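You operate a simulated robot arm through the tools that you are given. There is no shell and no other tool.

You run a simulated robot arm. Do the job below in one go: nothing can be reset, and whatever is moved stays where it is left.

## Task
Cap the latched bottle with its foil cap and stand it in the CLEAN tray.
Fine: swing the spout back over the drip tray; the foil cap lies beside the block; free the neck latch. Set down upright: what you pick out.

It is judged by the outcome, as a careful person would: the job done as asked, and still so three seconds after it is handed in. It fails if anything else is knocked over, pushed out of place, dropped, spilled or broken. Lids that push on must go on centred and level and be pressed home; caps that screw on are set level and turned clockwise until they are tight.

## Robot
A 6-joint arm with a two-finger gripper, fixed in place. Base frame: the origin is on the floor under the middle of its stand, x ahead of it, y to its left, z up; the work surface is at about z = 85. Readings come in cm, rad, newtons and seconds.
It reaches about 129.8 cm from its shoulder. Its first joint turns from -2.601 to 2.601 rad. Payload 1.57 kg.
The TCP is the grasp point between the finger pads, 2.1 cm short of the fingertips. In the tool frame z runs along the fingers and y along their closing line. The gripper opens to 7 cm; its body begins 5 cm behind the TCP.
Orientation is told as [roll, pitch, yaw] about the base's x, y, z axes, in that order, counted from this pose: with the fingers straight down and closing along the base's y, the tool's x points along the base's -x, its y along +y and its z along -z.

## Interface
- The arm moves only by the tool move_arm. Its argument "motion" is a list of rows, each a list of 7 numbers: the turn, a rotation vector about the base's x, y, z in rad, then the shift along the base's x, y, z in cm, then the finger opening in cm, from 0 to 7. In form: [[wx, wy, wz, dx, dy, dz, gripper], ...]. A call has 1 to 20 rows; each row shifts and turns the commanded pose from where the row before left it. A row lasts 0.2 s, in which the tool goes at most 5 cm and 0.15 rad; a call with a longer step from one row to the next is refused whole, and so is a gripper value outside its range. A pose out of reach is approached as far as the arm can. The call stops where the force on the tool passes 70 N (or 10 N more than at its start, if that is more) or the arm is blocked; 0.2 s more then pass. The fingers move at their own pace (about 10.37 cm/s each) and stop on an object; they squeeze with about 30 N. The grip force told is the motor's: it shows also when the fingers shut on nothing. Time passes only in rows, and 0.2 s behind the last, so rows that do not move let the fingers close. It gives the time, the measured TCP pose, the force on the tool (base axes), the opening and the grip force at its end, in the units of the frame above (readings bear some noise), with the torque about the TCP (base axes, N m) and any sound that the robot's microphone picked up, and new pictures: "views" is both (left out), scene, wrist or none.
- Cameras (640 x 400 px; columns grow to the right, rows downward): "scene" is fixed at [39.93, -50.09, 152.09]; the picture's right is [-0.96, 0.29, 0.00], its down [0.22, 0.75, -0.62] and it looks along [-0.18, -0.60, -0.78] (base axes); focal length 345 px, centre (320, 200). "wrist" rides on the gripper at [7.9, 0.4, -8.1] in the tool frame; the picture's right is [-0.05, 1.00, 0.00], its down [-0.67, -0.04, -0.74] and it looks along [-0.74, -0.04, 0.67] (tool axes); focal length 256 px, centre (320, 200). There is no depth. A picture from a camera that has moved, and an enlarged one, comes with that camera's place and axes in the base frame and with its lens.
- slide_trunk(by): slides the trunk up (or, below 0, down) by that many cm; the arm rides with it, the base frame stays. It gives what a move gives, with no picture.
- inspect(camera, box): a new picture of the part [left, top, right, bottom] of that camera's present view, enlarged. No time passes.
- hand_in(): hands the job in; it is judged then, once.

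Nothing tells you positions but the pictures and the camera data. Unless the task says otherwise, let go and move clear before handing in.

The tools are called as a command line: name --pt "numbers of a row" for each row, then --argument value for the rest, lists and objects as JSON in quotes. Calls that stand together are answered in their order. move_arm: Moves the arm, as the interface text tells. Its arguments: {"type":"object","properties":{"motion":{"type":"array","items":{"type":"array","items":{"type":"number"}}},"views":{"type":"string","enum":["both","scene","wrist","none"]}},"required":["motion"]} The other tools are called the same way: slide_trunk (by) moves the trunk up or down; inspect (camera, box) takes an enlarged picture of a part of a camera's view; hand_in () hands the job in.

At the start:

```text
t: 0.0
ee_pos: [23.71, -71.82, 126.8]
tcp_rot: [0.0, 0.001, 0.0]
force: [-0.3, -0.1, -0.1]
torque: [-0.01, -0.03, 0.02]
gripper_width: 7.03
gripper_force: 0.1
trunk travel left (down, up): [-94.9, 2.1]
```

scene: 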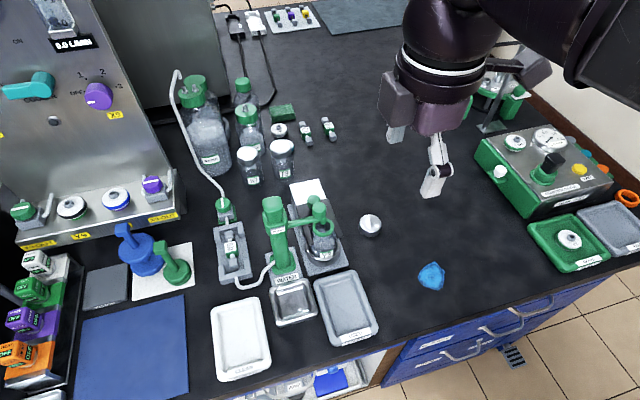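
wrist: 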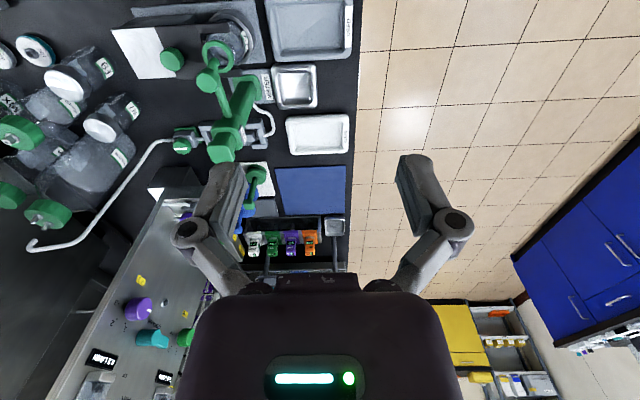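

I see a bench with a green dispenser stand holding a bottle on a block, a spout arm above it, a drip tray, a white tray and a grey tray, plus a round cap lying to the right of the block. I'll take enlarged pictures before moving anything.

inspect --camera "scene" --box '[200, 170, 400, 295]'

inspect --camera "scene" --box '[200, 260, 400, 385]'

inspect --camera "wrist" --box '[100, 0, 360, 200]'

inspect --camera "scene" --box '[260, 180, 360, 242]'

```text
3.20 times, centred on (300, 232) of scene
camera zoom: at [39.93, -50.09, 152.09], right [-0.96, 0.29, 0.0], down [0.22, 0.75, -0.62], along [-0.18, -0.6, -0.78], focal length 1103 px, centre (384, 96)
```

zoom: 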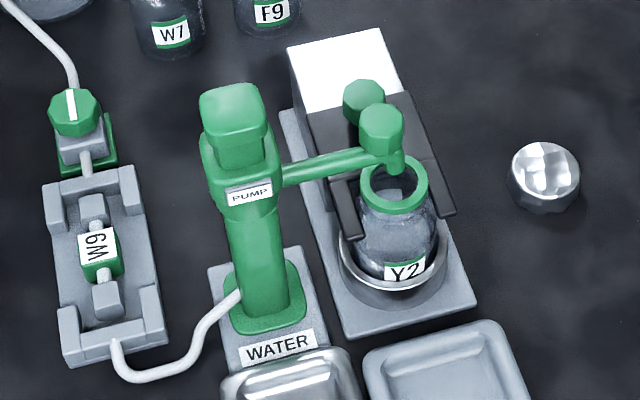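

```text
3.20 times, centred on (300, 322) of scene
camera zoom: at [39.93, -50.09, 152.09], right [-0.96, 0.29, 0.0], down [0.22, 0.75, -0.62], along [-0.18, -0.6, -0.78], focal length 1103 px, centre (384, -192)
```

zoom: 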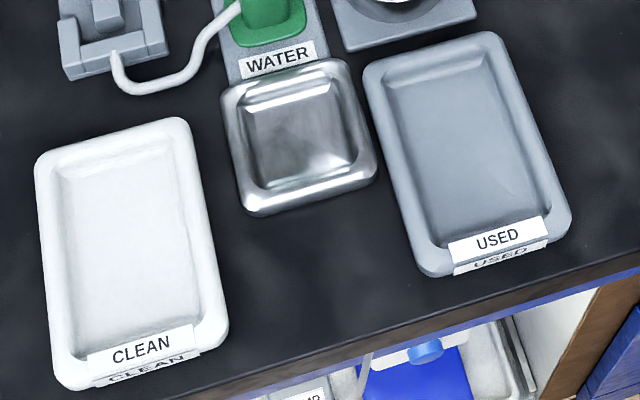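

```text
2.00 times, centred on (230, 100) of wrist
camera zoom: at [15.67, -71.23, 135.1], right [0.05, 1.0, 0.0], down [0.67, -0.04, 0.74], along [0.74, -0.04, -0.67], focal length 512 px, centre (500, 400)
```

zoom: 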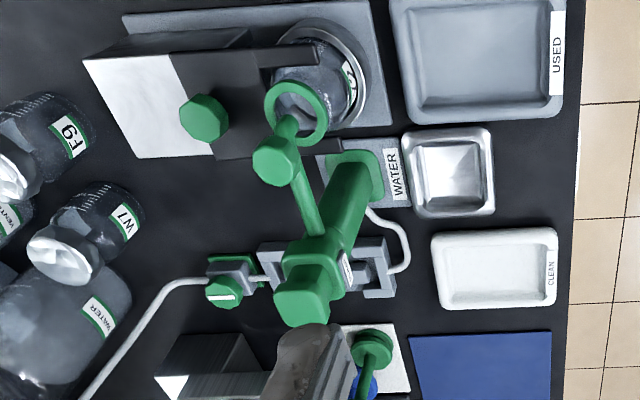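

```text
6.40 times, centred on (310, 211) of scene
camera zoom: at [39.93, -50.09, 152.09], right [-0.96, 0.29, 0.0], down [0.22, 0.75, -0.62], along [-0.18, -0.6, -0.78], focal length 2205 px, centre (384, 130)
```

zoom: 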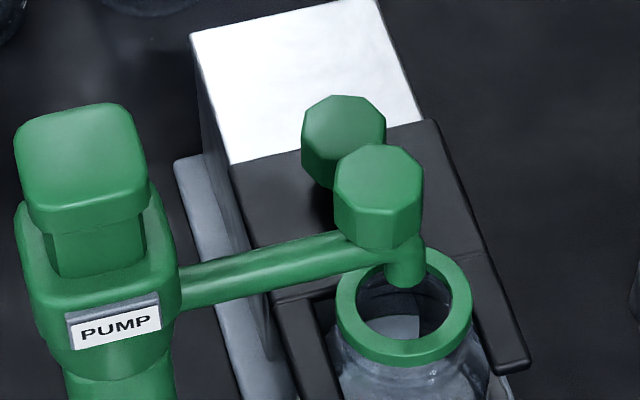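

The bottle in the latch is Y2, with the spout over its mouth. The fork latch has a green knob on the block, and the silver foil cap sits on the bench to the right. I'll look more closely at the cap, spout and latch, and at the surroundings.

inspect --camera "scene" --box '[346, 206, 394, 236]'

inspect --camera "scene" --box '[225, 110, 305, 160]'

inspect --camera "scene" --box '[220, 240, 300, 290]'

inspect --camera "wrist" --box '[180, 0, 276, 60]'

inspect --camera "wrist" --box '[160, 30, 288, 110]'

inspect --camera "scene" --box '[280, 210, 360, 260]'

```text
13.33 times, centred on (370, 221) of scene
camera zoom: at [39.93, -50.09, 152.09], right [-0.96, 0.29, 0.0], down [0.22, 0.75, -0.62], along [-0.18, -0.6, -0.78], focal length 4594 px, centre (-347, -80)
```

zoom: 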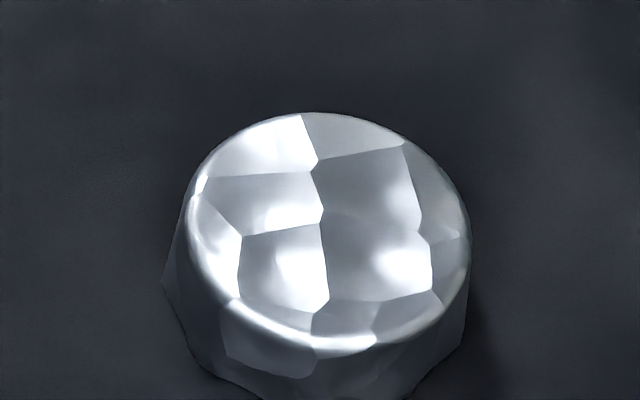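

```text
8.00 times, centred on (265, 135) of scene
camera zoom: at [39.93, -50.09, 152.09], right [-0.96, 0.29, 0.0], down [0.22, 0.75, -0.62], along [-0.18, -0.6, -0.78], focal length 2756 px, centre (760, 720)
```

zoom: 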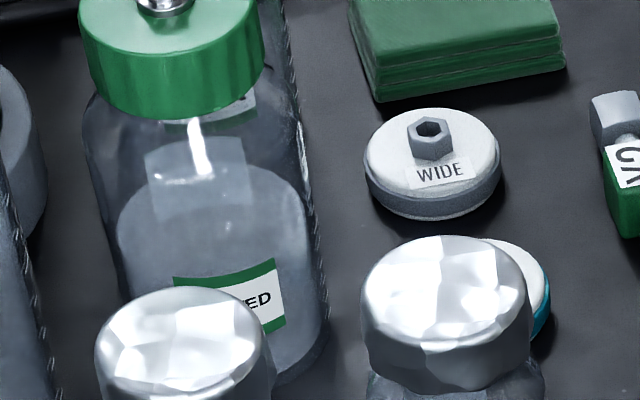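

```text
8.00 times, centred on (260, 265) of scene
camera zoom: at [39.93, -50.09, 152.09], right [-0.96, 0.29, 0.0], down [0.22, 0.75, -0.62], along [-0.18, -0.6, -0.78], focal length 2756 px, centre (800, -320)
```

zoom: 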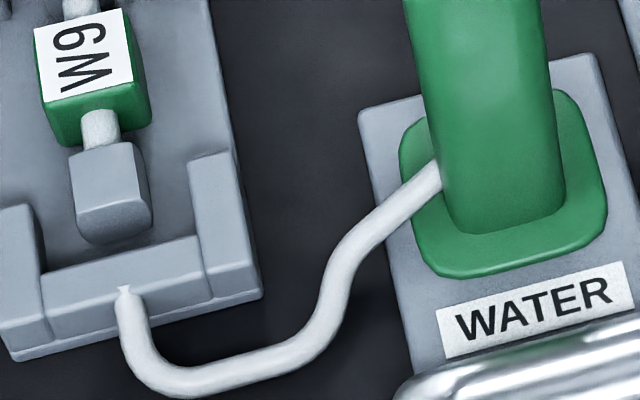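

```text
6.67 times, centred on (228, 30) of wrist
camera zoom: at [15.67, -71.23, 135.1], right [0.05, 1.0, 0.0], down [0.67, -0.04, 0.74], along [0.74, -0.04, -0.67], focal length 1707 px, centre (933, 1333)
```

zoom: 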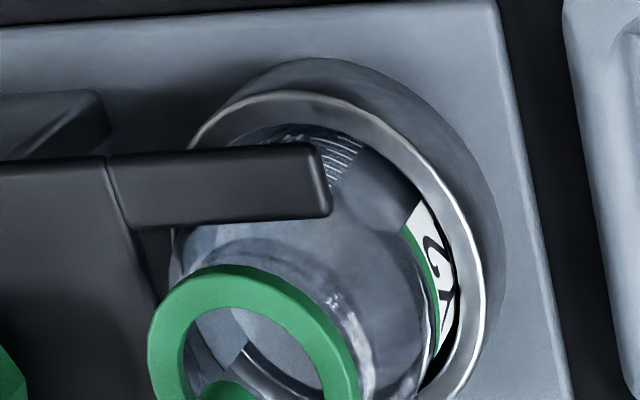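

```text
5.00 times, centred on (224, 70) of wrist
camera zoom: at [15.67, -71.23, 135.1], right [0.05, 1.0, 0.0], down [0.67, -0.04, 0.74], along [0.74, -0.04, -0.67], focal length 1280 px, centre (800, 850)
```

zoom: 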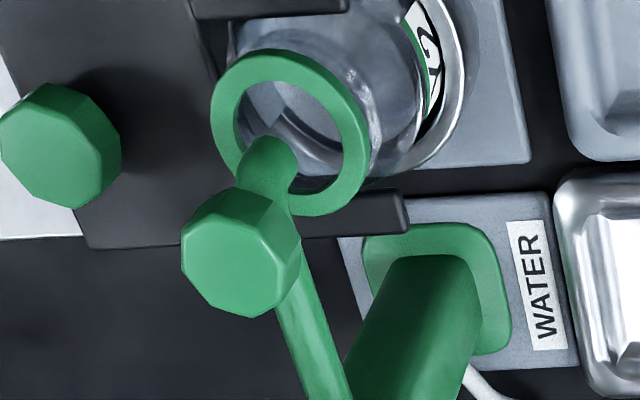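

```text
8.00 times, centred on (320, 235) of scene
camera zoom: at [39.93, -50.09, 152.09], right [-0.96, 0.29, 0.0], down [0.22, 0.75, -0.62], along [-0.18, -0.6, -0.78], focal length 2756 px, centre (320, -80)
```

zoom: 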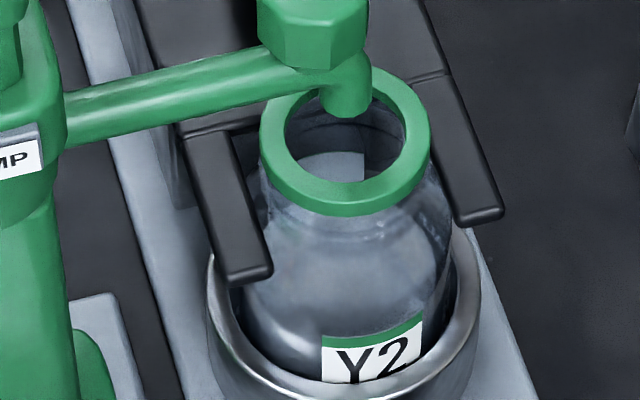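

Triangulating from both cameras gives:
- **Spout knob:** about (29.1, -86.4, 101.7), on an arm pivoting around the post at about (37.3, -86.1).
- **Bottle mouth:** about (28.2, -86.5, 95.6).
- **Latch knob:** about (28.2, -93.4, 95.6).
- **Foil cap:** about (16, -89.6), open side down.

I'll first move above the spout knob to look at it from closer.

move_arm --pt "0 0 0 1.4 -3.6 -2 5" --pt "0 0 0 1.4 -3.7 -3 5" --pt "0 0 0 1.3 -3.6 -4 5" --pt "0 0 0 1.3 -3.7 -4 5" --pt "0 0 0 0 0 -2.8 5"

```text
refused: row 3 steps farther than a row can; nothing moved
```

The call was refused because one row exceeded 5 cm. I'll use smaller steps to get above the spout knob.

move_arm --pt "0 0 0 1.4 -3.6 -1 5" --pt "0 0 0 1.4 -3.7 -2 5" --pt "0 0 0 1.3 -3.6 -2.5 5" --pt "0 0 0 1.3 -3.7 -2.5 5" --pt "0 0 0 0 0 -4 5" --pt "0 0 0 0 0 -3.8 5"

```text
t: 1.4
ee_pos: [28.96, -86.37, 126.68]
tcp_rot: [0.001, 0.001, 0.001]
force: [1.0, 0.3, 0.7]
torque: [0.0, -0.03, -0.03]
gripper_width: 5.0
gripper_force: 0.1
out of reach, approached as far as the arm can: row 1, 2, 3, 4, 5, 6
trunk travel left (down, up): [-94.9, 2.1]
camera wrist: at [21.03, -85.87, 135.07], right [0.05, 1.0, 0.0], down [0.67, -0.04, 0.74], along [0.74, -0.04, -0.67], focal length 256 px, centre (320, 200)
```

scene: 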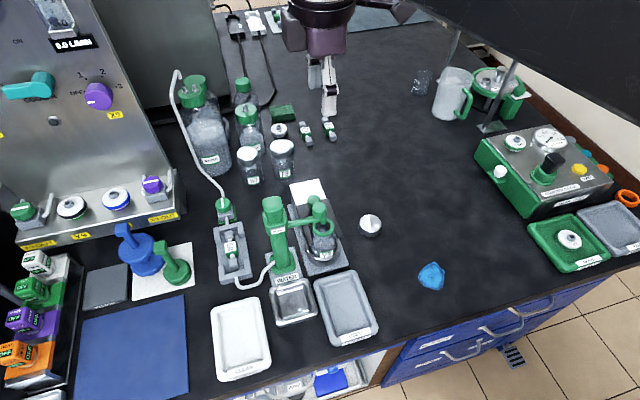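
wrist: 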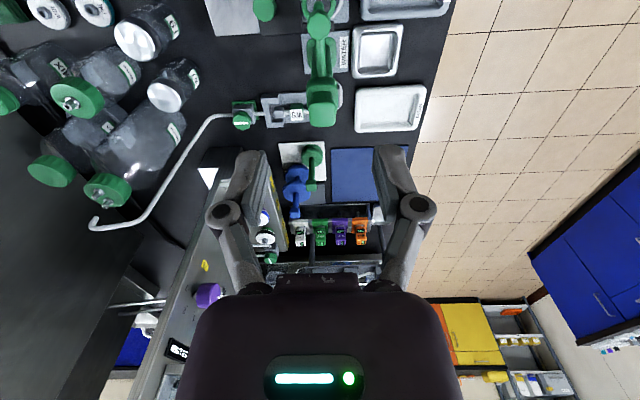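

The arm can't get lower than about z = 126.7 with the trunk this high. I'll slide the trunk down a bit, with the fingers still staying above the pump.

slide_trunk --by -13

```text
t: 3.0
ee_pos: [29.01, -86.3, 113.98]
tcp_rot: [-0.001, 0.0, 0.001]
force: [-0.1, 0.6, 0.5]
torque: [-0.05, 0.01, -0.02]
gripper_width: 5.0
gripper_force: 0.0
trunk travel left (down, up): [-81.9, 15.1]
```

The slide lowered the tool to z ≈ 114. I'll raise the arm and lower the trunk again, so the arm has room to work down to the bench.

move_arm --pt "0 0 0 0 0 4.5 5" --pt "0 0 0 0 0 4.5 5" --pt "0 0 0 0 0 4.5 5" --pt "0 0 0 0 0 4.5 5" --pt "0 0 0 0 0 4.5 5" --pt "0 0 0 0 0 4.5 5" --pt "0 0 0 0 0 0 5"

```text
t: 4.6
ee_pos: [28.91, -86.33, 113.96]
tcp_rot: [0.001, -0.001, 0.001]
force: [-0.2, 0.2, -0.2]
torque: [0.02, 0.02, -0.01]
gripper_width: 5.0
gripper_force: 0.1
out of reach, approached as far as the arm can: row 1, 2, 3, 4, 5, 6
trunk travel left (down, up): [-81.9, 15.1]
camera wrist: at [21.02, -85.82, 122.1], right [0.05, 1.0, 0.0], down [0.67, -0.04, 0.74], along [0.74, -0.04, -0.67], focal length 256 px, centre (320, 200)
```

scene: 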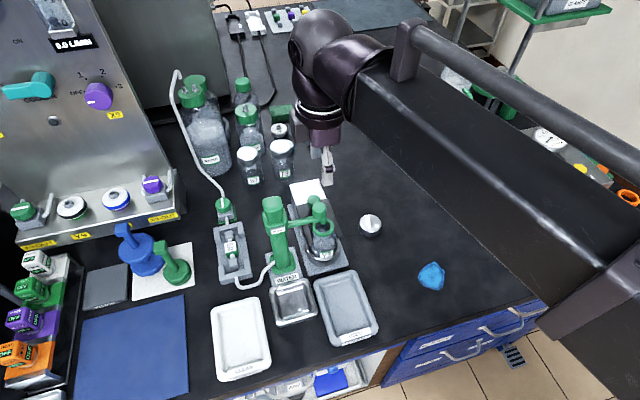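
wrist: 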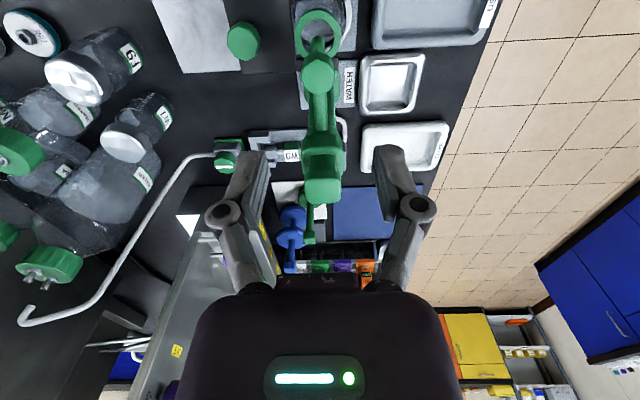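

The arm seems able to move only horizontally with the tool upright, so height has to come from the trunk. I'll check the spout knob and pump head from this closer view.

inspect --camera "wrist" --box '[240, 0, 400, 100]'

inspect --camera "wrist" --box '[240, 100, 400, 200]'

inspect --camera "wrist" --box '[330, 0, 490, 100]'

inspect --camera "wrist" --box '[340, 90, 500, 190]'

```text
4.00 times, centred on (320, 50) of wrist
camera zoom: at [21.02, -85.82, 122.1], right [0.05, 1.0, 0.0], down [0.67, -0.04, 0.74], along [0.74, -0.04, -0.67], focal length 1024 px, centre (320, 800)
```

zoom: 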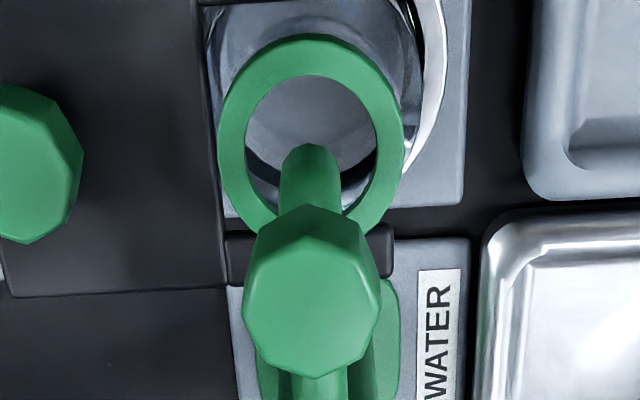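

```text
4.00 times, centred on (320, 150) of wrist
camera zoom: at [21.02, -85.82, 122.1], right [0.05, 1.0, 0.0], down [0.67, -0.04, 0.74], along [0.74, -0.04, -0.67], focal length 1024 px, centre (320, 400)
```

zoom: 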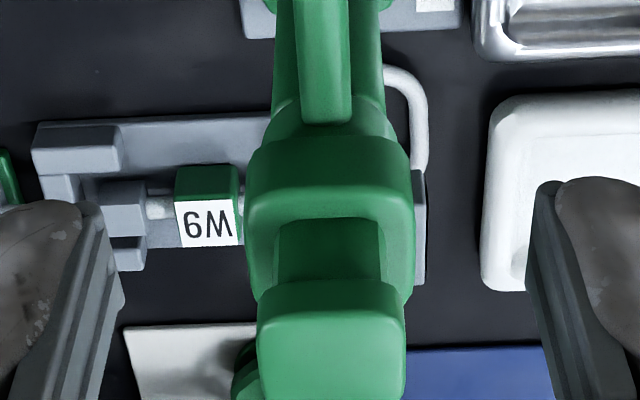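

```text
4.00 times, centred on (410, 50) of wrist
camera zoom: at [21.02, -85.82, 122.1], right [0.05, 1.0, 0.0], down [0.67, -0.04, 0.74], along [0.74, -0.04, -0.67], focal length 1024 px, centre (-40, 800)
```

zoom: 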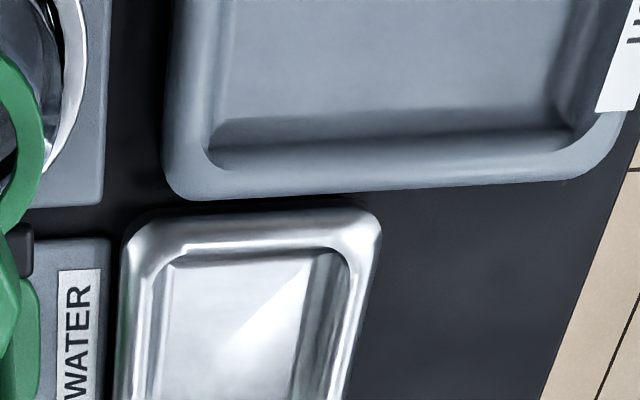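

```text
4.00 times, centred on (420, 140) of wrist
camera zoom: at [21.02, -85.82, 122.1], right [0.05, 1.0, 0.0], down [0.67, -0.04, 0.74], along [0.74, -0.04, -0.67], focal length 1024 px, centre (-80, 440)
```

zoom: 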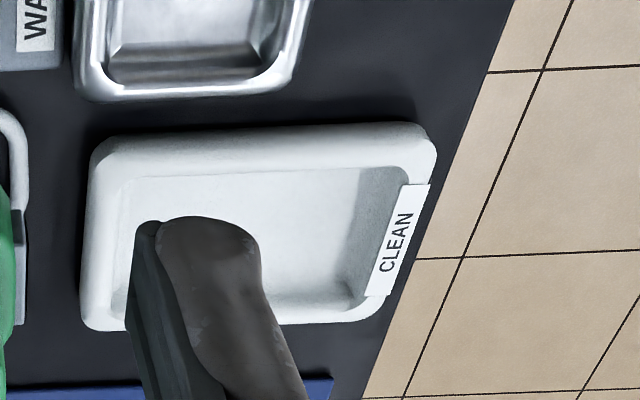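

The knob is right under the tool at (29.0, -86.4). I'll test that a zero-height move is accepted, then lower the trunk so the open fingers straddle the spout knob.

move_arm --pt "0 0 0 0 0 0 5" --views "none"

slide_trunk --by -9

move_arm --pt "0 0 0 0.1 0 0 5"

```text
t: 5.0
ee_pos: [28.97, -86.33, 113.88]
tcp_rot: [-0.001, 0.001, 0.001]
force: [-0.2, 0.1, -0.6]
torque: [0.03, -0.02, 0.0]
gripper_width: 4.98
gripper_force: 0.0
trunk travel left (down, up): [-81.9, 15.1]
```

```text
t: 6.2
ee_pos: [28.86, -86.38, 104.91]
tcp_rot: [0.0, 0.0, 0.002]
force: [-0.3, -0.2, -0.5]
torque: [0.01, 0.02, -0.01]
gripper_width: 5.0
gripper_force: 0.0
trunk travel left (down, up): [-72.9, 24.1]
```

```text
t: 6.6
ee_pos: [29.16, -86.29, 104.78]
tcp_rot: [0.001, 0.0, 0.0]
force: [0.5, 0.1, 0.7]
torque: [0.0, -0.02, 0.05]
gripper_width: 5.0
gripper_force: 0.1
trunk travel left (down, up): [-72.9, 24.1]
camera wrist: at [21.11, -85.77, 113.11], right [0.05, 1.0, 0.0], down [0.67, -0.04, 0.74], along [0.74, -0.04, -0.67], focal length 256 px, centre (320, 200)
```

scene: 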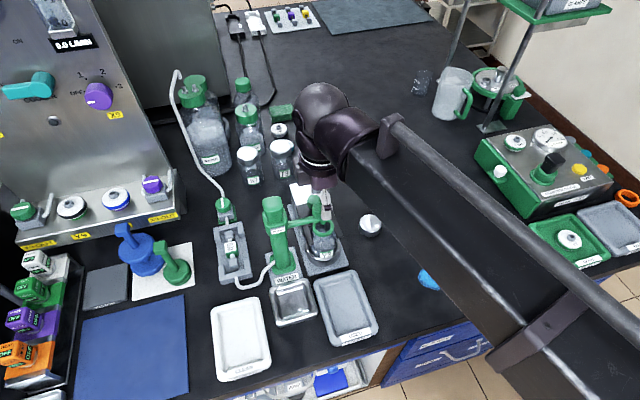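
wrist: 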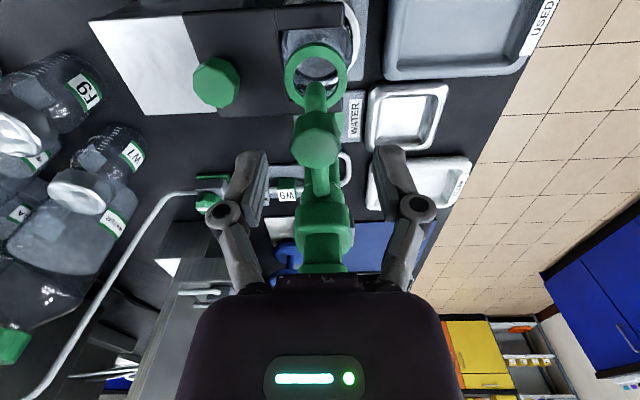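

The fingers are lined up with the knob on either side. I'll lower the trunk 4 cm and narrow the fingers to cage the knob without squeezing it.

slide_trunk --by -4

move_arm --pt "0 0 0 0 0 0 3.4" --pt "0 0 0 0 0 0 3.4"

```text
t: 7.5
ee_pos: [29.11, -86.22, 100.77]
tcp_rot: [0.0, 0.0, 0.0]
force: [-0.2, 0.2, 1.6]
torque: [0.0, 0.0, -0.03]
gripper_width: 4.98
gripper_force: 0.0
trunk travel left (down, up): [-68.9, 28.1]
```

```text
t: 8.1
ee_pos: [29.1, -86.2, 100.73]
tcp_rot: [-0.002, -0.001, 0.0]
force: [-0.7, -0.8, -1.0]
torque: [-0.01, -0.02, 0.01]
gripper_width: 3.39
gripper_force: 0.1
trunk travel left (down, up): [-68.9, 28.1]
camera wrist: at [21.11, -85.77, 109.1], right [0.05, 1.0, 0.0], down [0.67, -0.04, 0.74], along [0.74, -0.04, -0.67], focal length 256 px, centre (320, 200)
```

scene: 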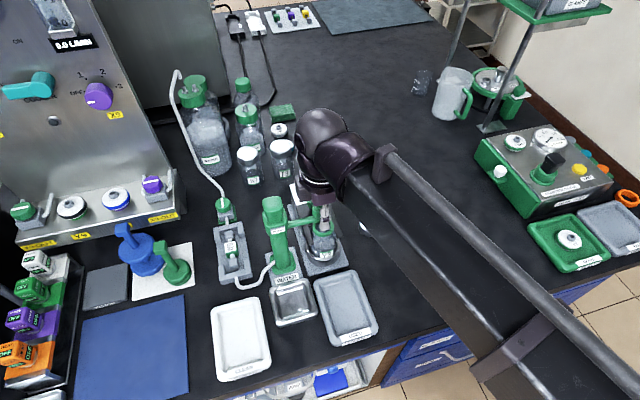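
wrist: 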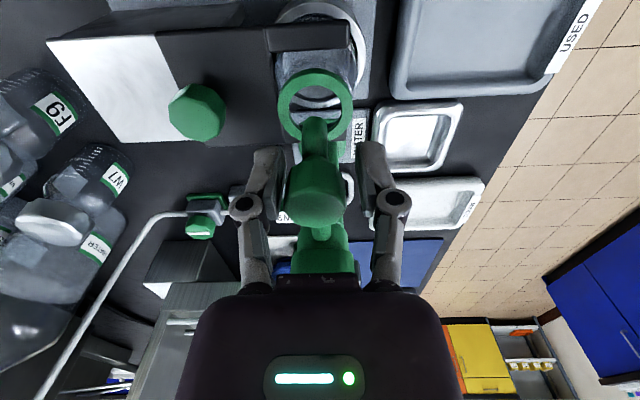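

The knob sits between the fingers with a small gap. I'll start the swing along the arc around the post, with the first four steps as a test.

move_arm --pt "0 0 -0.1309 0.07 1.07 0 3.4" --pt "0 0 -0.1309 0.21 1.05 0 3.4" --pt "0 0 -0.1309 0.345 1.015 0 3.4" --pt "0 0 -0.1309 0.475 0.962 0 3.4"

```text
t: 9.1
ee_pos: [30.19, -82.13, 100.72]
tcp_rot: [0.0, 0.0, -0.526]
force: [0.6, 0.5, 0.0]
torque: [-0.03, -0.02, 0.0]
gripper_width: 3.43
gripper_force: 0.1
trunk travel left (down, up): [-68.9, 28.1]
camera wrist: at [23.52, -77.73, 109.11], right [0.55, 0.84, 0.0], down [0.56, -0.37, 0.74], along [0.62, -0.41, -0.67], focal length 256 px, centre (320, 200)
```

scene: 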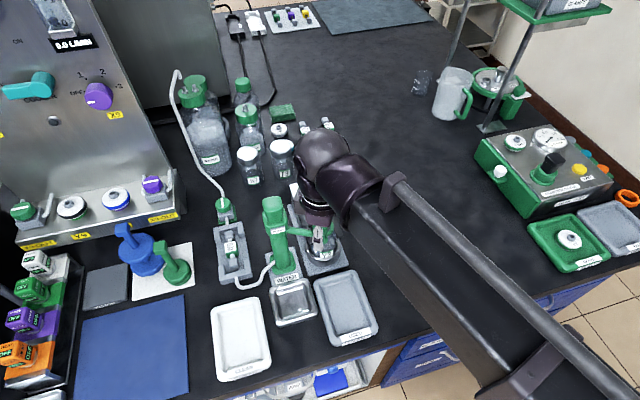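
wrist: 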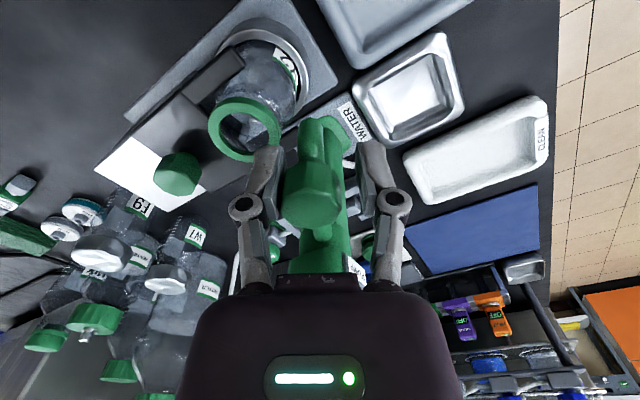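

The spout is following freely and no longer blocks the bottle. I'll continue the arc to bring it over the drip tray.

move_arm --pt "0 0 -0.1309 0.596 0.892 0 3.4" --pt "0 0 -0.1309 0.707 0.806 0 3.4" --pt "0 0 -0.1309 0.806 0.707 0 3.4" --pt "0 0 -0.1309 0.892 0.596 0 3.4" --pt "0 0 -0.1309 0.962 0.474 0 3.4" --pt "0 0 -0.1309 1.016 0.345 0 3.4" --pt "0 0 -0.1309 1.052 0.209 0 3.4" --pt "0 0 -0.1309 1.07 0.07 0 3.4"

```text
t: 10.9
ee_pos: [37.37, -78.11, 100.75]
tcp_rot: [0.0, 0.0, -1.573]
force: [-0.6, 0.4, -0.2]
torque: [0.0, -0.02, -0.01]
gripper_width: 3.37
gripper_force: 0.1
trunk travel left (down, up): [-68.9, 28.1]
camera wrist: at [37.71, -70.14, 109.1], right [1.0, -0.06, 0.0], down [-0.04, -0.67, 0.74], along [-0.04, -0.74, -0.67], focal length 256 px, centre (320, 200)
```

scene: 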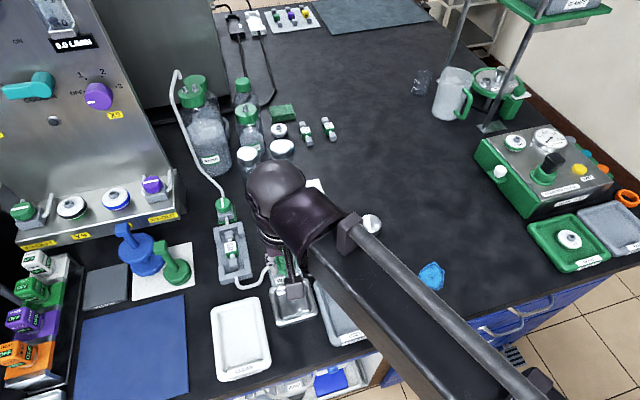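
wrist: 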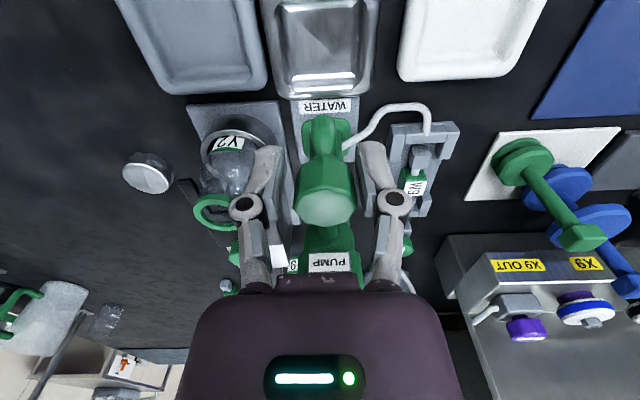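

The spout now points along +y. I'll check that its tip is really over the drip tray before leaving it.

inspect --camera "wrist" --box '[240, 60, 400, 160]'

inspect --camera "wrist" --box '[240, 140, 400, 240]'

inspect --camera "scene" --box '[240, 230, 360, 305]'

```text
4.00 times, centred on (320, 110) of wrist
camera zoom: at [37.71, -70.14, 109.1], right [1.0, -0.06, 0.0], down [-0.04, -0.67, 0.74], along [-0.04, -0.74, -0.67], focal length 1024 px, centre (320, 560)
```

zoom: 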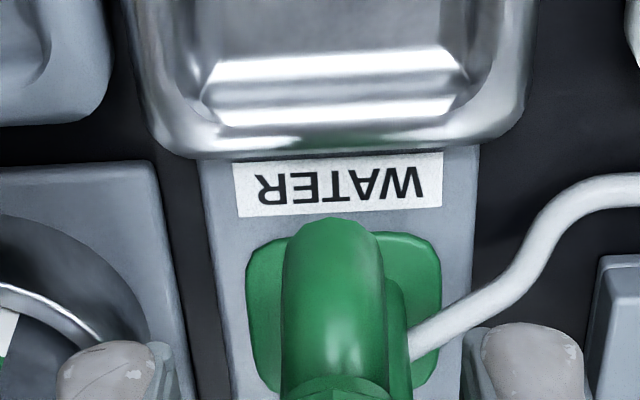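

```text
4.00 times, centred on (320, 190) of wrist
camera zoom: at [37.71, -70.14, 109.1], right [1.0, -0.06, 0.0], down [-0.04, -0.67, 0.74], along [-0.04, -0.74, -0.67], focal length 1024 px, centre (320, 240)
```

zoom: 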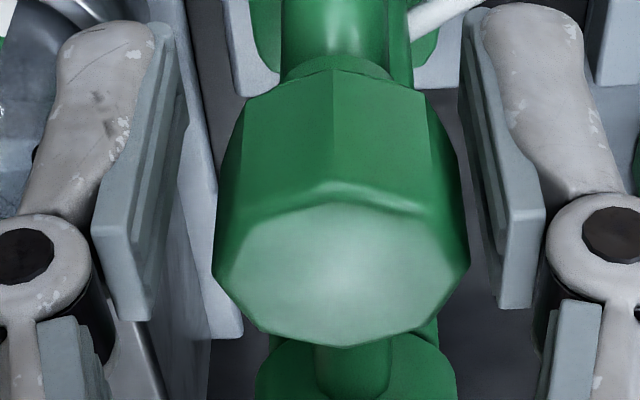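

```text
5.33 times, centred on (300, 268) of scene
camera zoom: at [39.93, -50.09, 152.09], right [-0.96, 0.29, 0.0], down [0.22, 0.75, -0.62], along [-0.18, -0.6, -0.78], focal length 1838 px, centre (427, -160)
```

zoom: 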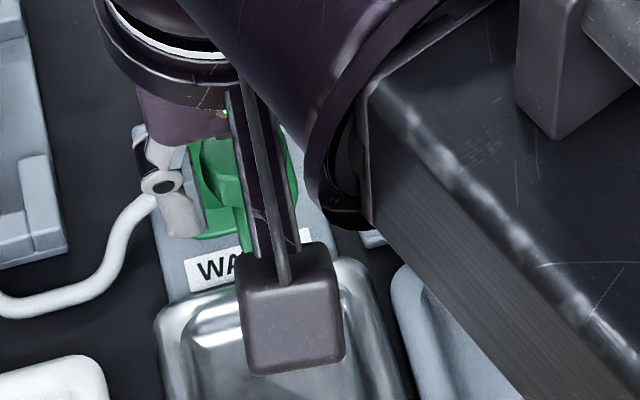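

The nozzle tip is over the middle of the drip tray at about (37.5, -77.3). I'll open the fingers, raise clear and move above the latch knob, keeping this yaw so the fingers close along x.

move_arm --pt "0 0 0 0 0 0 4.6" --pt "0 0 0 0 0 0 4.6" --views "none"

slide_trunk --by 12

move_arm --pt "0 0 0 -2.3 -3.8 0 4.6" --pt "0 0 0 -2.3 -3.8 0 4.6" --pt "0 0 0 -2.3 -3.8 0 4.6" --pt "0 0 0 -2.3 -3.9 0 4.6" --pt "0 0 0 0 0 0 4.6"

```text
t: 11.5
ee_pos: [37.3, -78.14, 100.78]
tcp_rot: [-0.001, 0.0, -1.57]
force: [-0.3, -1.0, 0.3]
torque: [-0.02, 0.02, 0.01]
gripper_width: 4.6
gripper_force: 0.1
trunk travel left (down, up): [-68.9, 28.1]
```

```text
t: 13.0
ee_pos: [37.26, -78.07, 112.81]
tcp_rot: [0.0, -0.001, -1.572]
force: [-0.1, -0.4, -0.1]
torque: [0.02, -0.01, -0.01]
gripper_width: 4.61
gripper_force: 0.1
trunk travel left (down, up): [-80.9, 16.1]
```

```text
t: 14.2
ee_pos: [27.96, -93.64, 112.7]
tcp_rot: [-0.001, -0.001, -1.572]
force: [0.3, -0.4, -0.1]
torque: [0.0, 0.0, 0.0]
gripper_width: 4.6
gripper_force: 0.1
trunk travel left (down, up): [-80.9, 16.1]
camera wrist: at [28.3, -85.59, 121.13], right [1.0, -0.05, 0.0], down [-0.04, -0.67, 0.74], along [-0.04, -0.74, -0.67], focal length 256 px, centre (320, 200)
```

scene: 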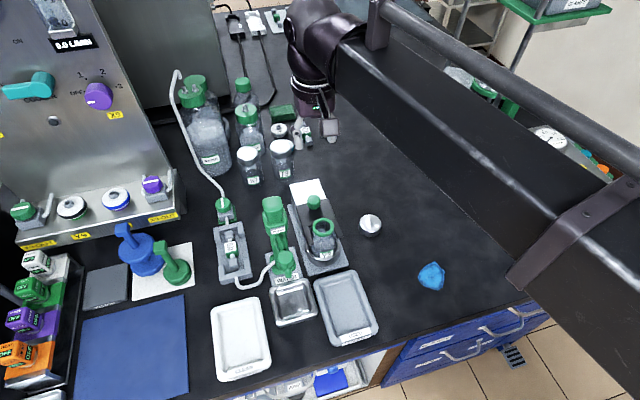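
wrist: 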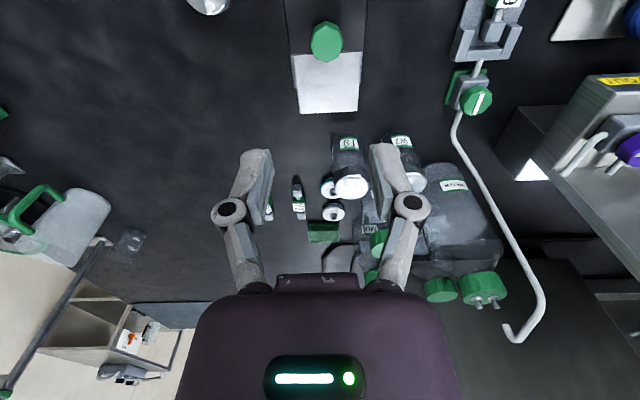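

The view is clear now. I'll take enlarged pictures of the latch, block and bottle from both cameras to set heights and positions.

inspect --camera "scene" --box '[280, 170, 360, 220]'

inspect --camera "scene" --box '[280, 210, 360, 260]'

inspect --camera "wrist" --box '[256, 0, 416, 100]'

inspect --camera "scene" --box '[250, 230, 330, 280]'

```text
8.00 times, centred on (320, 195) of scene
camera zoom: at [39.93, -50.09, 152.09], right [-0.96, 0.29, 0.0], down [0.22, 0.75, -0.62], along [-0.18, -0.6, -0.78], focal length 2756 px, centre (320, 240)
```

zoom: 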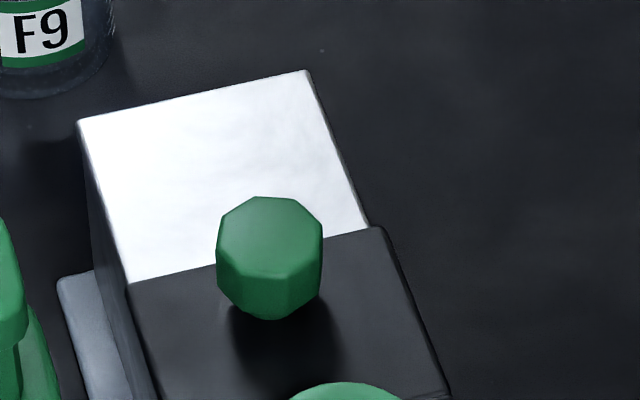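

```text
8.00 times, centred on (320, 235) of scene
camera zoom: at [39.93, -50.09, 152.09], right [-0.96, 0.29, 0.0], down [0.22, 0.75, -0.62], along [-0.18, -0.6, -0.78], focal length 2756 px, centre (320, -80)
```

zoom: 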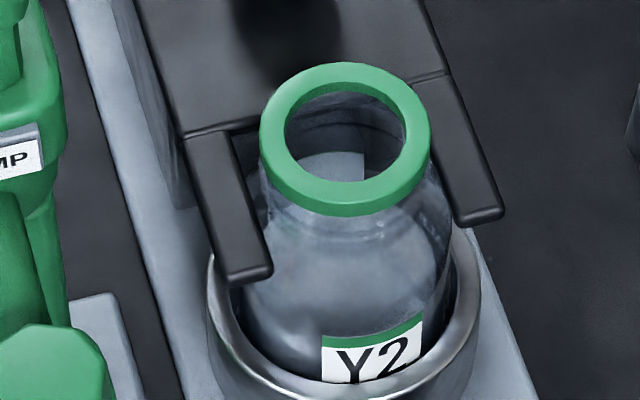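

```text
4.00 times, centred on (336, 50) of wrist
camera zoom: at [28.3, -85.59, 121.13], right [1.0, -0.05, 0.0], down [-0.04, -0.67, 0.74], along [-0.04, -0.74, -0.67], focal length 1024 px, centre (256, 800)
```

zoom: 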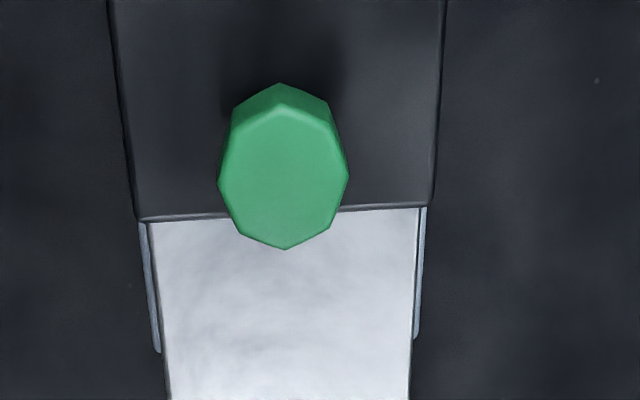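

```text
8.00 times, centred on (290, 255) of scene
camera zoom: at [39.93, -50.09, 152.09], right [-0.96, 0.29, 0.0], down [0.22, 0.75, -0.62], along [-0.18, -0.6, -0.78], focal length 2756 px, centre (560, -240)
```

zoom: 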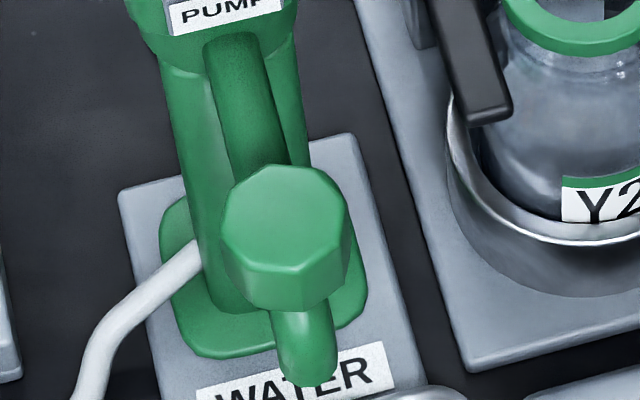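

The latch knob is at roughly (28.3, -93.2) with its top near z ≈ 96. I'll lower the trunk in part and check alignment before caging it.

slide_trunk --by -10

move_arm --pt "0 0 0 0.2 0.2 0 4.6" --pt "0 0 0 0 0 0 4.6"

inspect --camera "wrist" --box '[240, 60, 400, 160]'

```text
t: 15.5
ee_pos: [27.89, -93.56, 102.74]
tcp_rot: [0.0, -0.002, -1.571]
force: [0.2, 0.7, -0.1]
torque: [0.01, -0.01, -0.01]
gripper_width: 4.58
gripper_force: 0.0
trunk travel left (down, up): [-70.9, 26.1]
```

```text
t: 16.1
ee_pos: [28.14, -93.35, 102.82]
tcp_rot: [0.0, 0.0, -1.571]
force: [0.1, 0.2, -0.5]
torque: [0.01, 0.0, 0.0]
gripper_width: 4.62
gripper_force: 0.1
trunk travel left (down, up): [-70.9, 26.1]
camera wrist: at [28.52, -85.42, 111.1], right [1.0, -0.05, 0.0], down [-0.04, -0.67, 0.74], along [-0.04, -0.74, -0.67], focal length 256 px, centre (320, 200)
```

scene: 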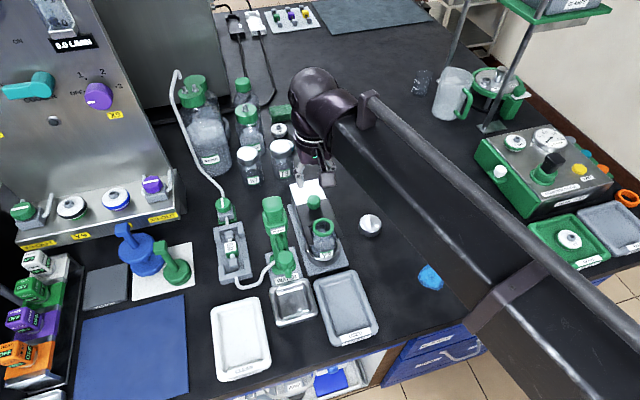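
wrist: 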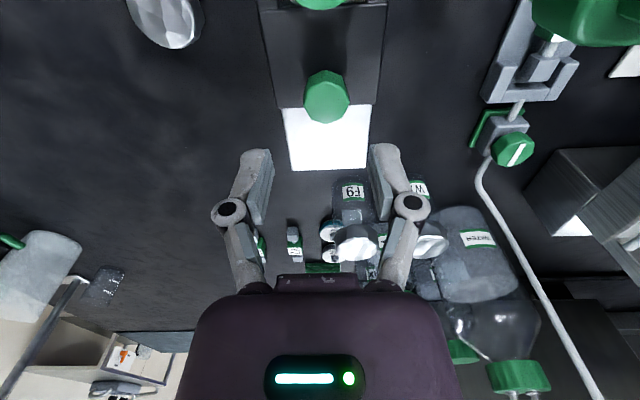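

```text
4.00 times, centred on (320, 110) of wrist
camera zoom: at [28.52, -85.42, 111.1], right [1.0, -0.05, 0.0], down [-0.04, -0.67, 0.74], along [-0.04, -0.74, -0.67], focal length 1024 px, centre (320, 560)
```

zoom: 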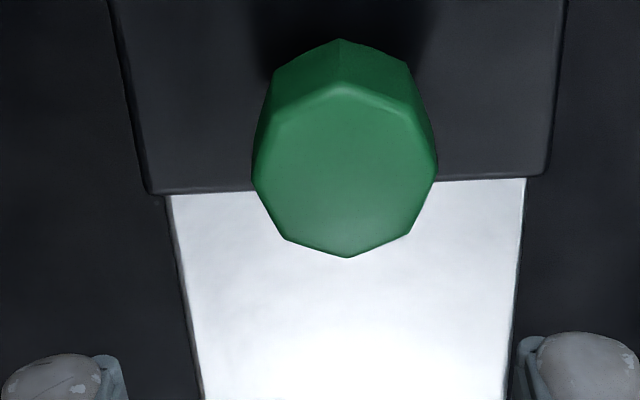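

The knob top is at about (28.5, -93.1, 96.0). I'll nudge to centre on it, then lower so the fingertips end about half a centimetre above the fork plate.

move_arm --pt "0 0 0 0.33 0.15 0 4.6" --pt "0 0 0 0 0 0 4.6" --views "none"

slide_trunk --by -6

move_arm --pt "0 0 0 0 0 0 4.6"

inspect --camera "wrist" --box '[240, 130, 400, 230]'

```text
t: 16.7
ee_pos: [28.47, -93.28, 102.82]
tcp_rot: [0.001, -0.001, -1.572]
force: [-0.3, 0.2, 0.1]
torque: [-0.03, -0.04, 0.01]
gripper_width: 4.6
gripper_force: 0.1
trunk travel left (down, up): [-70.9, 26.1]
```

```text
t: 17.7
ee_pos: [28.37, -93.26, 96.79]
tcp_rot: [0.0, 0.0, -1.569]
force: [0.7, -0.4, -0.4]
torque: [0.0, 0.02, 0.0]
gripper_width: 4.62
gripper_force: 0.0
trunk travel left (down, up): [-64.9, 32.1]
```

```text
t: 18.1
ee_pos: [28.35, -93.21, 96.77]
tcp_rot: [-0.001, 0.0, -1.572]
force: [-0.2, 0.7, 0.3]
torque: [0.01, 0.0, -0.02]
gripper_width: 4.6
gripper_force: 0.1
trunk travel left (down, up): [-64.9, 32.1]
camera wrist: at [28.82, -85.27, 105.11], right [1.0, -0.05, 0.0], down [-0.04, -0.67, 0.74], along [-0.04, -0.74, -0.67], focal length 256 px, centre (320, 200)
```

scene: 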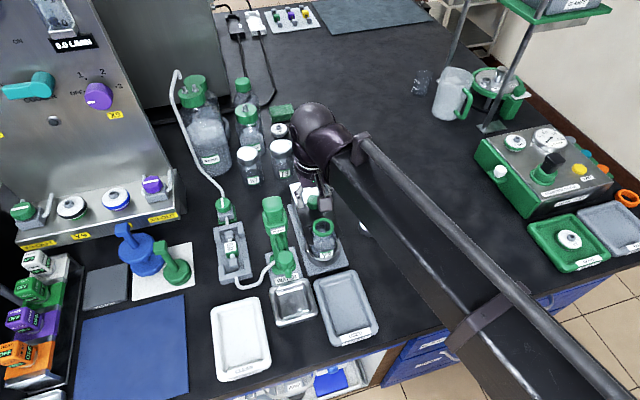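
wrist: 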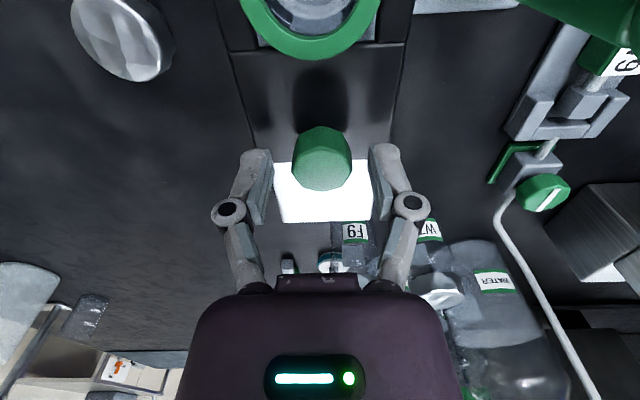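

```text
4.00 times, centred on (320, 180) of wrist
camera zoom: at [28.82, -85.27, 105.11], right [1.0, -0.05, 0.0], down [-0.04, -0.67, 0.74], along [-0.04, -0.74, -0.67], focal length 1024 px, centre (320, 280)
```

zoom: 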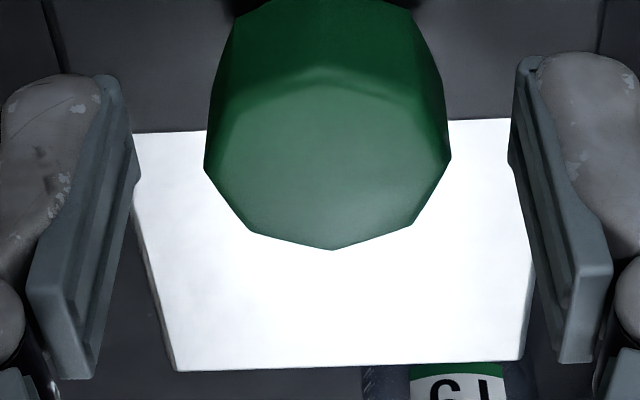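

The knob is centred between the fingers. I'll close on it.

move_arm --pt "0 0 0 0 0 0 3.4" --pt "0 0 0 0 0 0 2.0" --pt "0 0 0 0 0 0 2.0" --views "wrist"

```text
t: 18.9
ee_pos: [28.56, -93.19, 96.73]
tcp_rot: [-0.002, -0.001, -1.572]
force: [4.1, -1.5, 3.1]
torque: [-0.05, -0.12, 0.02]
gripper_width: 2.79
gripper_force: 31.7
trunk travel left (down, up): [-64.9, 32.1]
camera wrist: at [28.89, -85.26, 105.11], right [1.0, -0.05, 0.0], down [-0.04, -0.67, 0.74], along [-0.04, -0.74, -0.67], focal length 256 px, centre (320, 200)
```

wrist: 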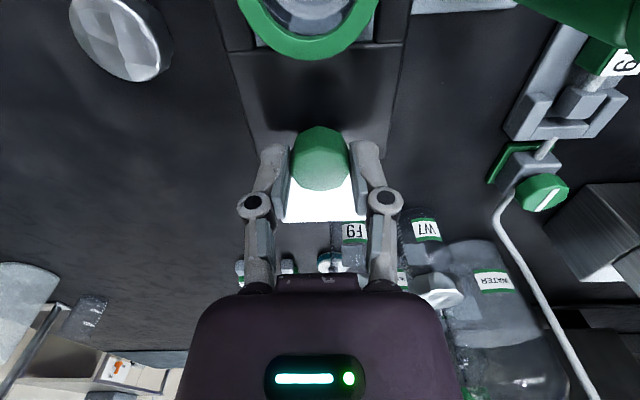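

The knob is gripped (2.79 cm wide). I'll pull the latch straight back along -y in small steps and watch the force.

move_arm --pt "0 0 0 0 -0.5 0 2.0" --pt "0 0 0 0 -0.7 0 2.0" --pt "0 0 0 0 -0.8 0 2.0"

```text
t: 19.7
ee_pos: [28.49, -95.34, 96.91]
tcp_rot: [0.001, 0.0, -1.57]
force: [6.3, -1.6, 3.0]
torque: [0.21, -0.11, -0.05]
gripper_width: 2.77
gripper_force: 32.7
trunk travel left (down, up): [-64.9, 32.1]
camera wrist: at [28.9, -87.35, 105.12], right [1.0, -0.05, 0.0], down [-0.04, -0.67, 0.74], along [-0.04, -0.74, -0.67], focal length 256 px, centre (320, 200)
```

scene: 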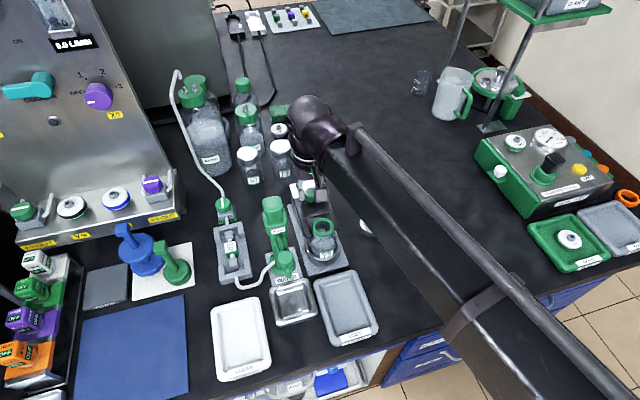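
wrist: 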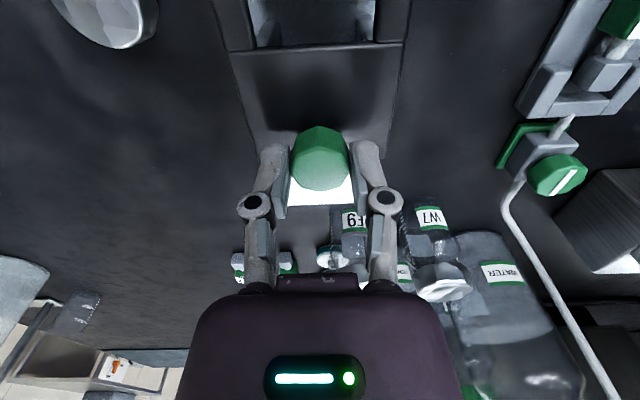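

The latch slides back easily. I'll keep pulling until the fork tines clear the bottle or it reaches its stop.

move_arm --pt "0 0 0 0 -0.7 0 2.0" --pt "0 0 0 0 -0.7 0 2.0" --pt "0 0 0 0 -0.6 0 2.0" --pt "0 0 0 0 -0.6 0 2.0"

inspect --camera "scene" --box '[270, 190, 366, 250]'

```text
t: 20.7
ee_pos: [28.58, -97.79, 96.74]
tcp_rot: [0.0, 0.001, -1.569]
force: [6.2, -0.6, 3.5]
torque: [0.45, 0.1, -0.04]
gripper_width: 2.75
gripper_force: 31.6
trunk travel left (down, up): [-64.9, 32.1]
camera wrist: at [28.9, -89.86, 105.12], right [1.0, -0.05, 0.0], down [-0.04, -0.67, 0.74], along [-0.04, -0.74, -0.67], focal length 256 px, centre (320, 200)
```

scene: 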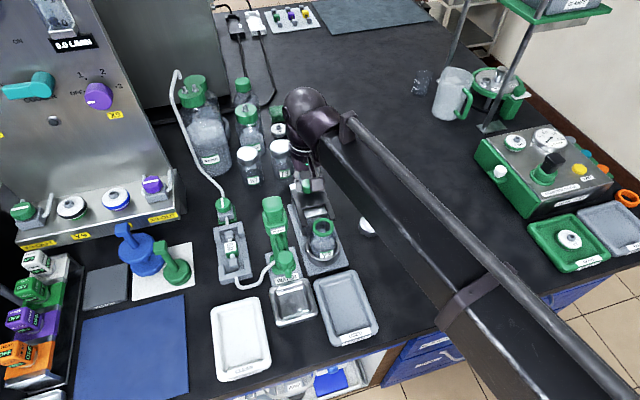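
wrist: 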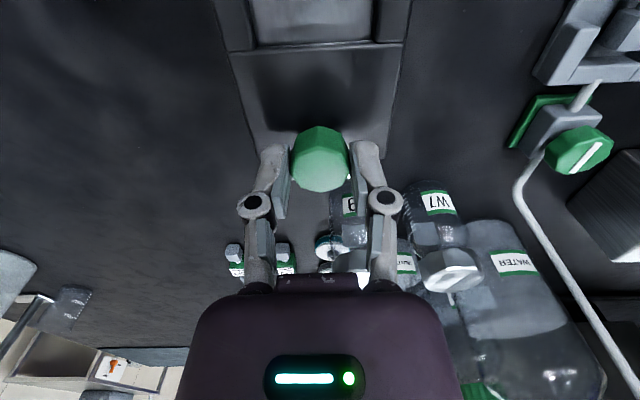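

```text
6.67 times, centred on (318, 220) of scene
camera zoom: at [39.93, -50.09, 152.09], right [-0.96, 0.29, 0.0], down [0.22, 0.75, -0.62], along [-0.18, -0.6, -0.78], focal length 2297 px, centre (333, 67)
```

zoom: 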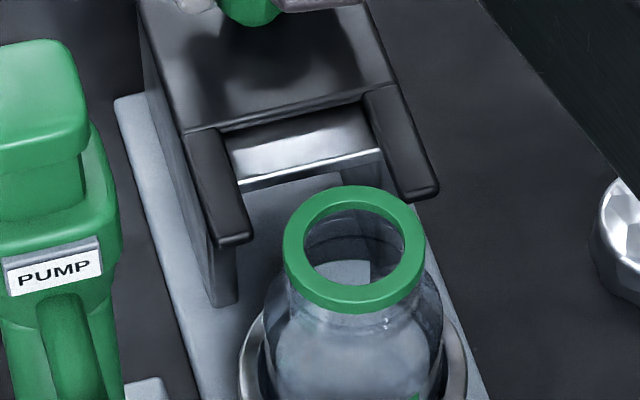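

The fork is nearly clear. I'll pull a little further in small steps to find the stop.

move_arm --pt "0 0 0 0 -0.4 0 2.0" --pt "0 0 0 0 -0.4 0 2.0" --pt "0 0 0 0 -0.4 0 2.0" --pt "0 0 0 0 -0.4 0 2.0" --views "scene"

inspect --camera "scene" --box '[270, 190, 366, 250]'

```text
t: 21.7
ee_pos: [28.6, -99.73, 96.81]
tcp_rot: [0.001, -0.003, -1.571]
force: [4.8, -1.9, 0.2]
torque: [-0.12, 0.06, -0.1]
gripper_width: 2.38
gripper_force: 24.5
trunk travel left (down, up): [-64.9, 32.1]
```

scene: 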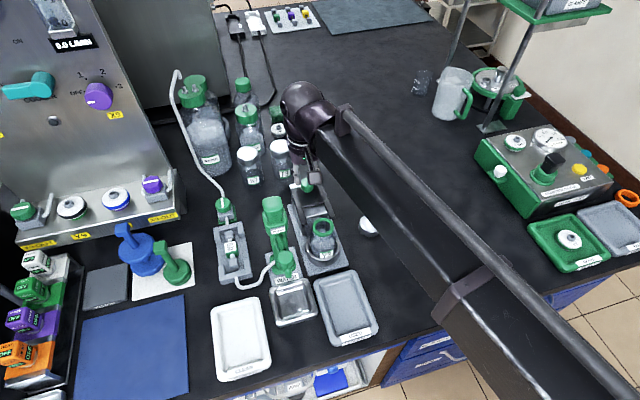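

```text
6.67 times, centred on (318, 220) of scene
camera zoom: at [39.93, -50.09, 152.09], right [-0.96, 0.29, 0.0], down [0.22, 0.75, -0.62], along [-0.18, -0.6, -0.78], focal length 2297 px, centre (333, 67)
```

zoom: 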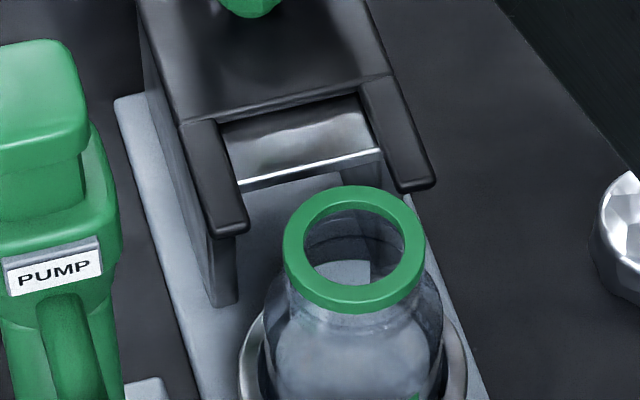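

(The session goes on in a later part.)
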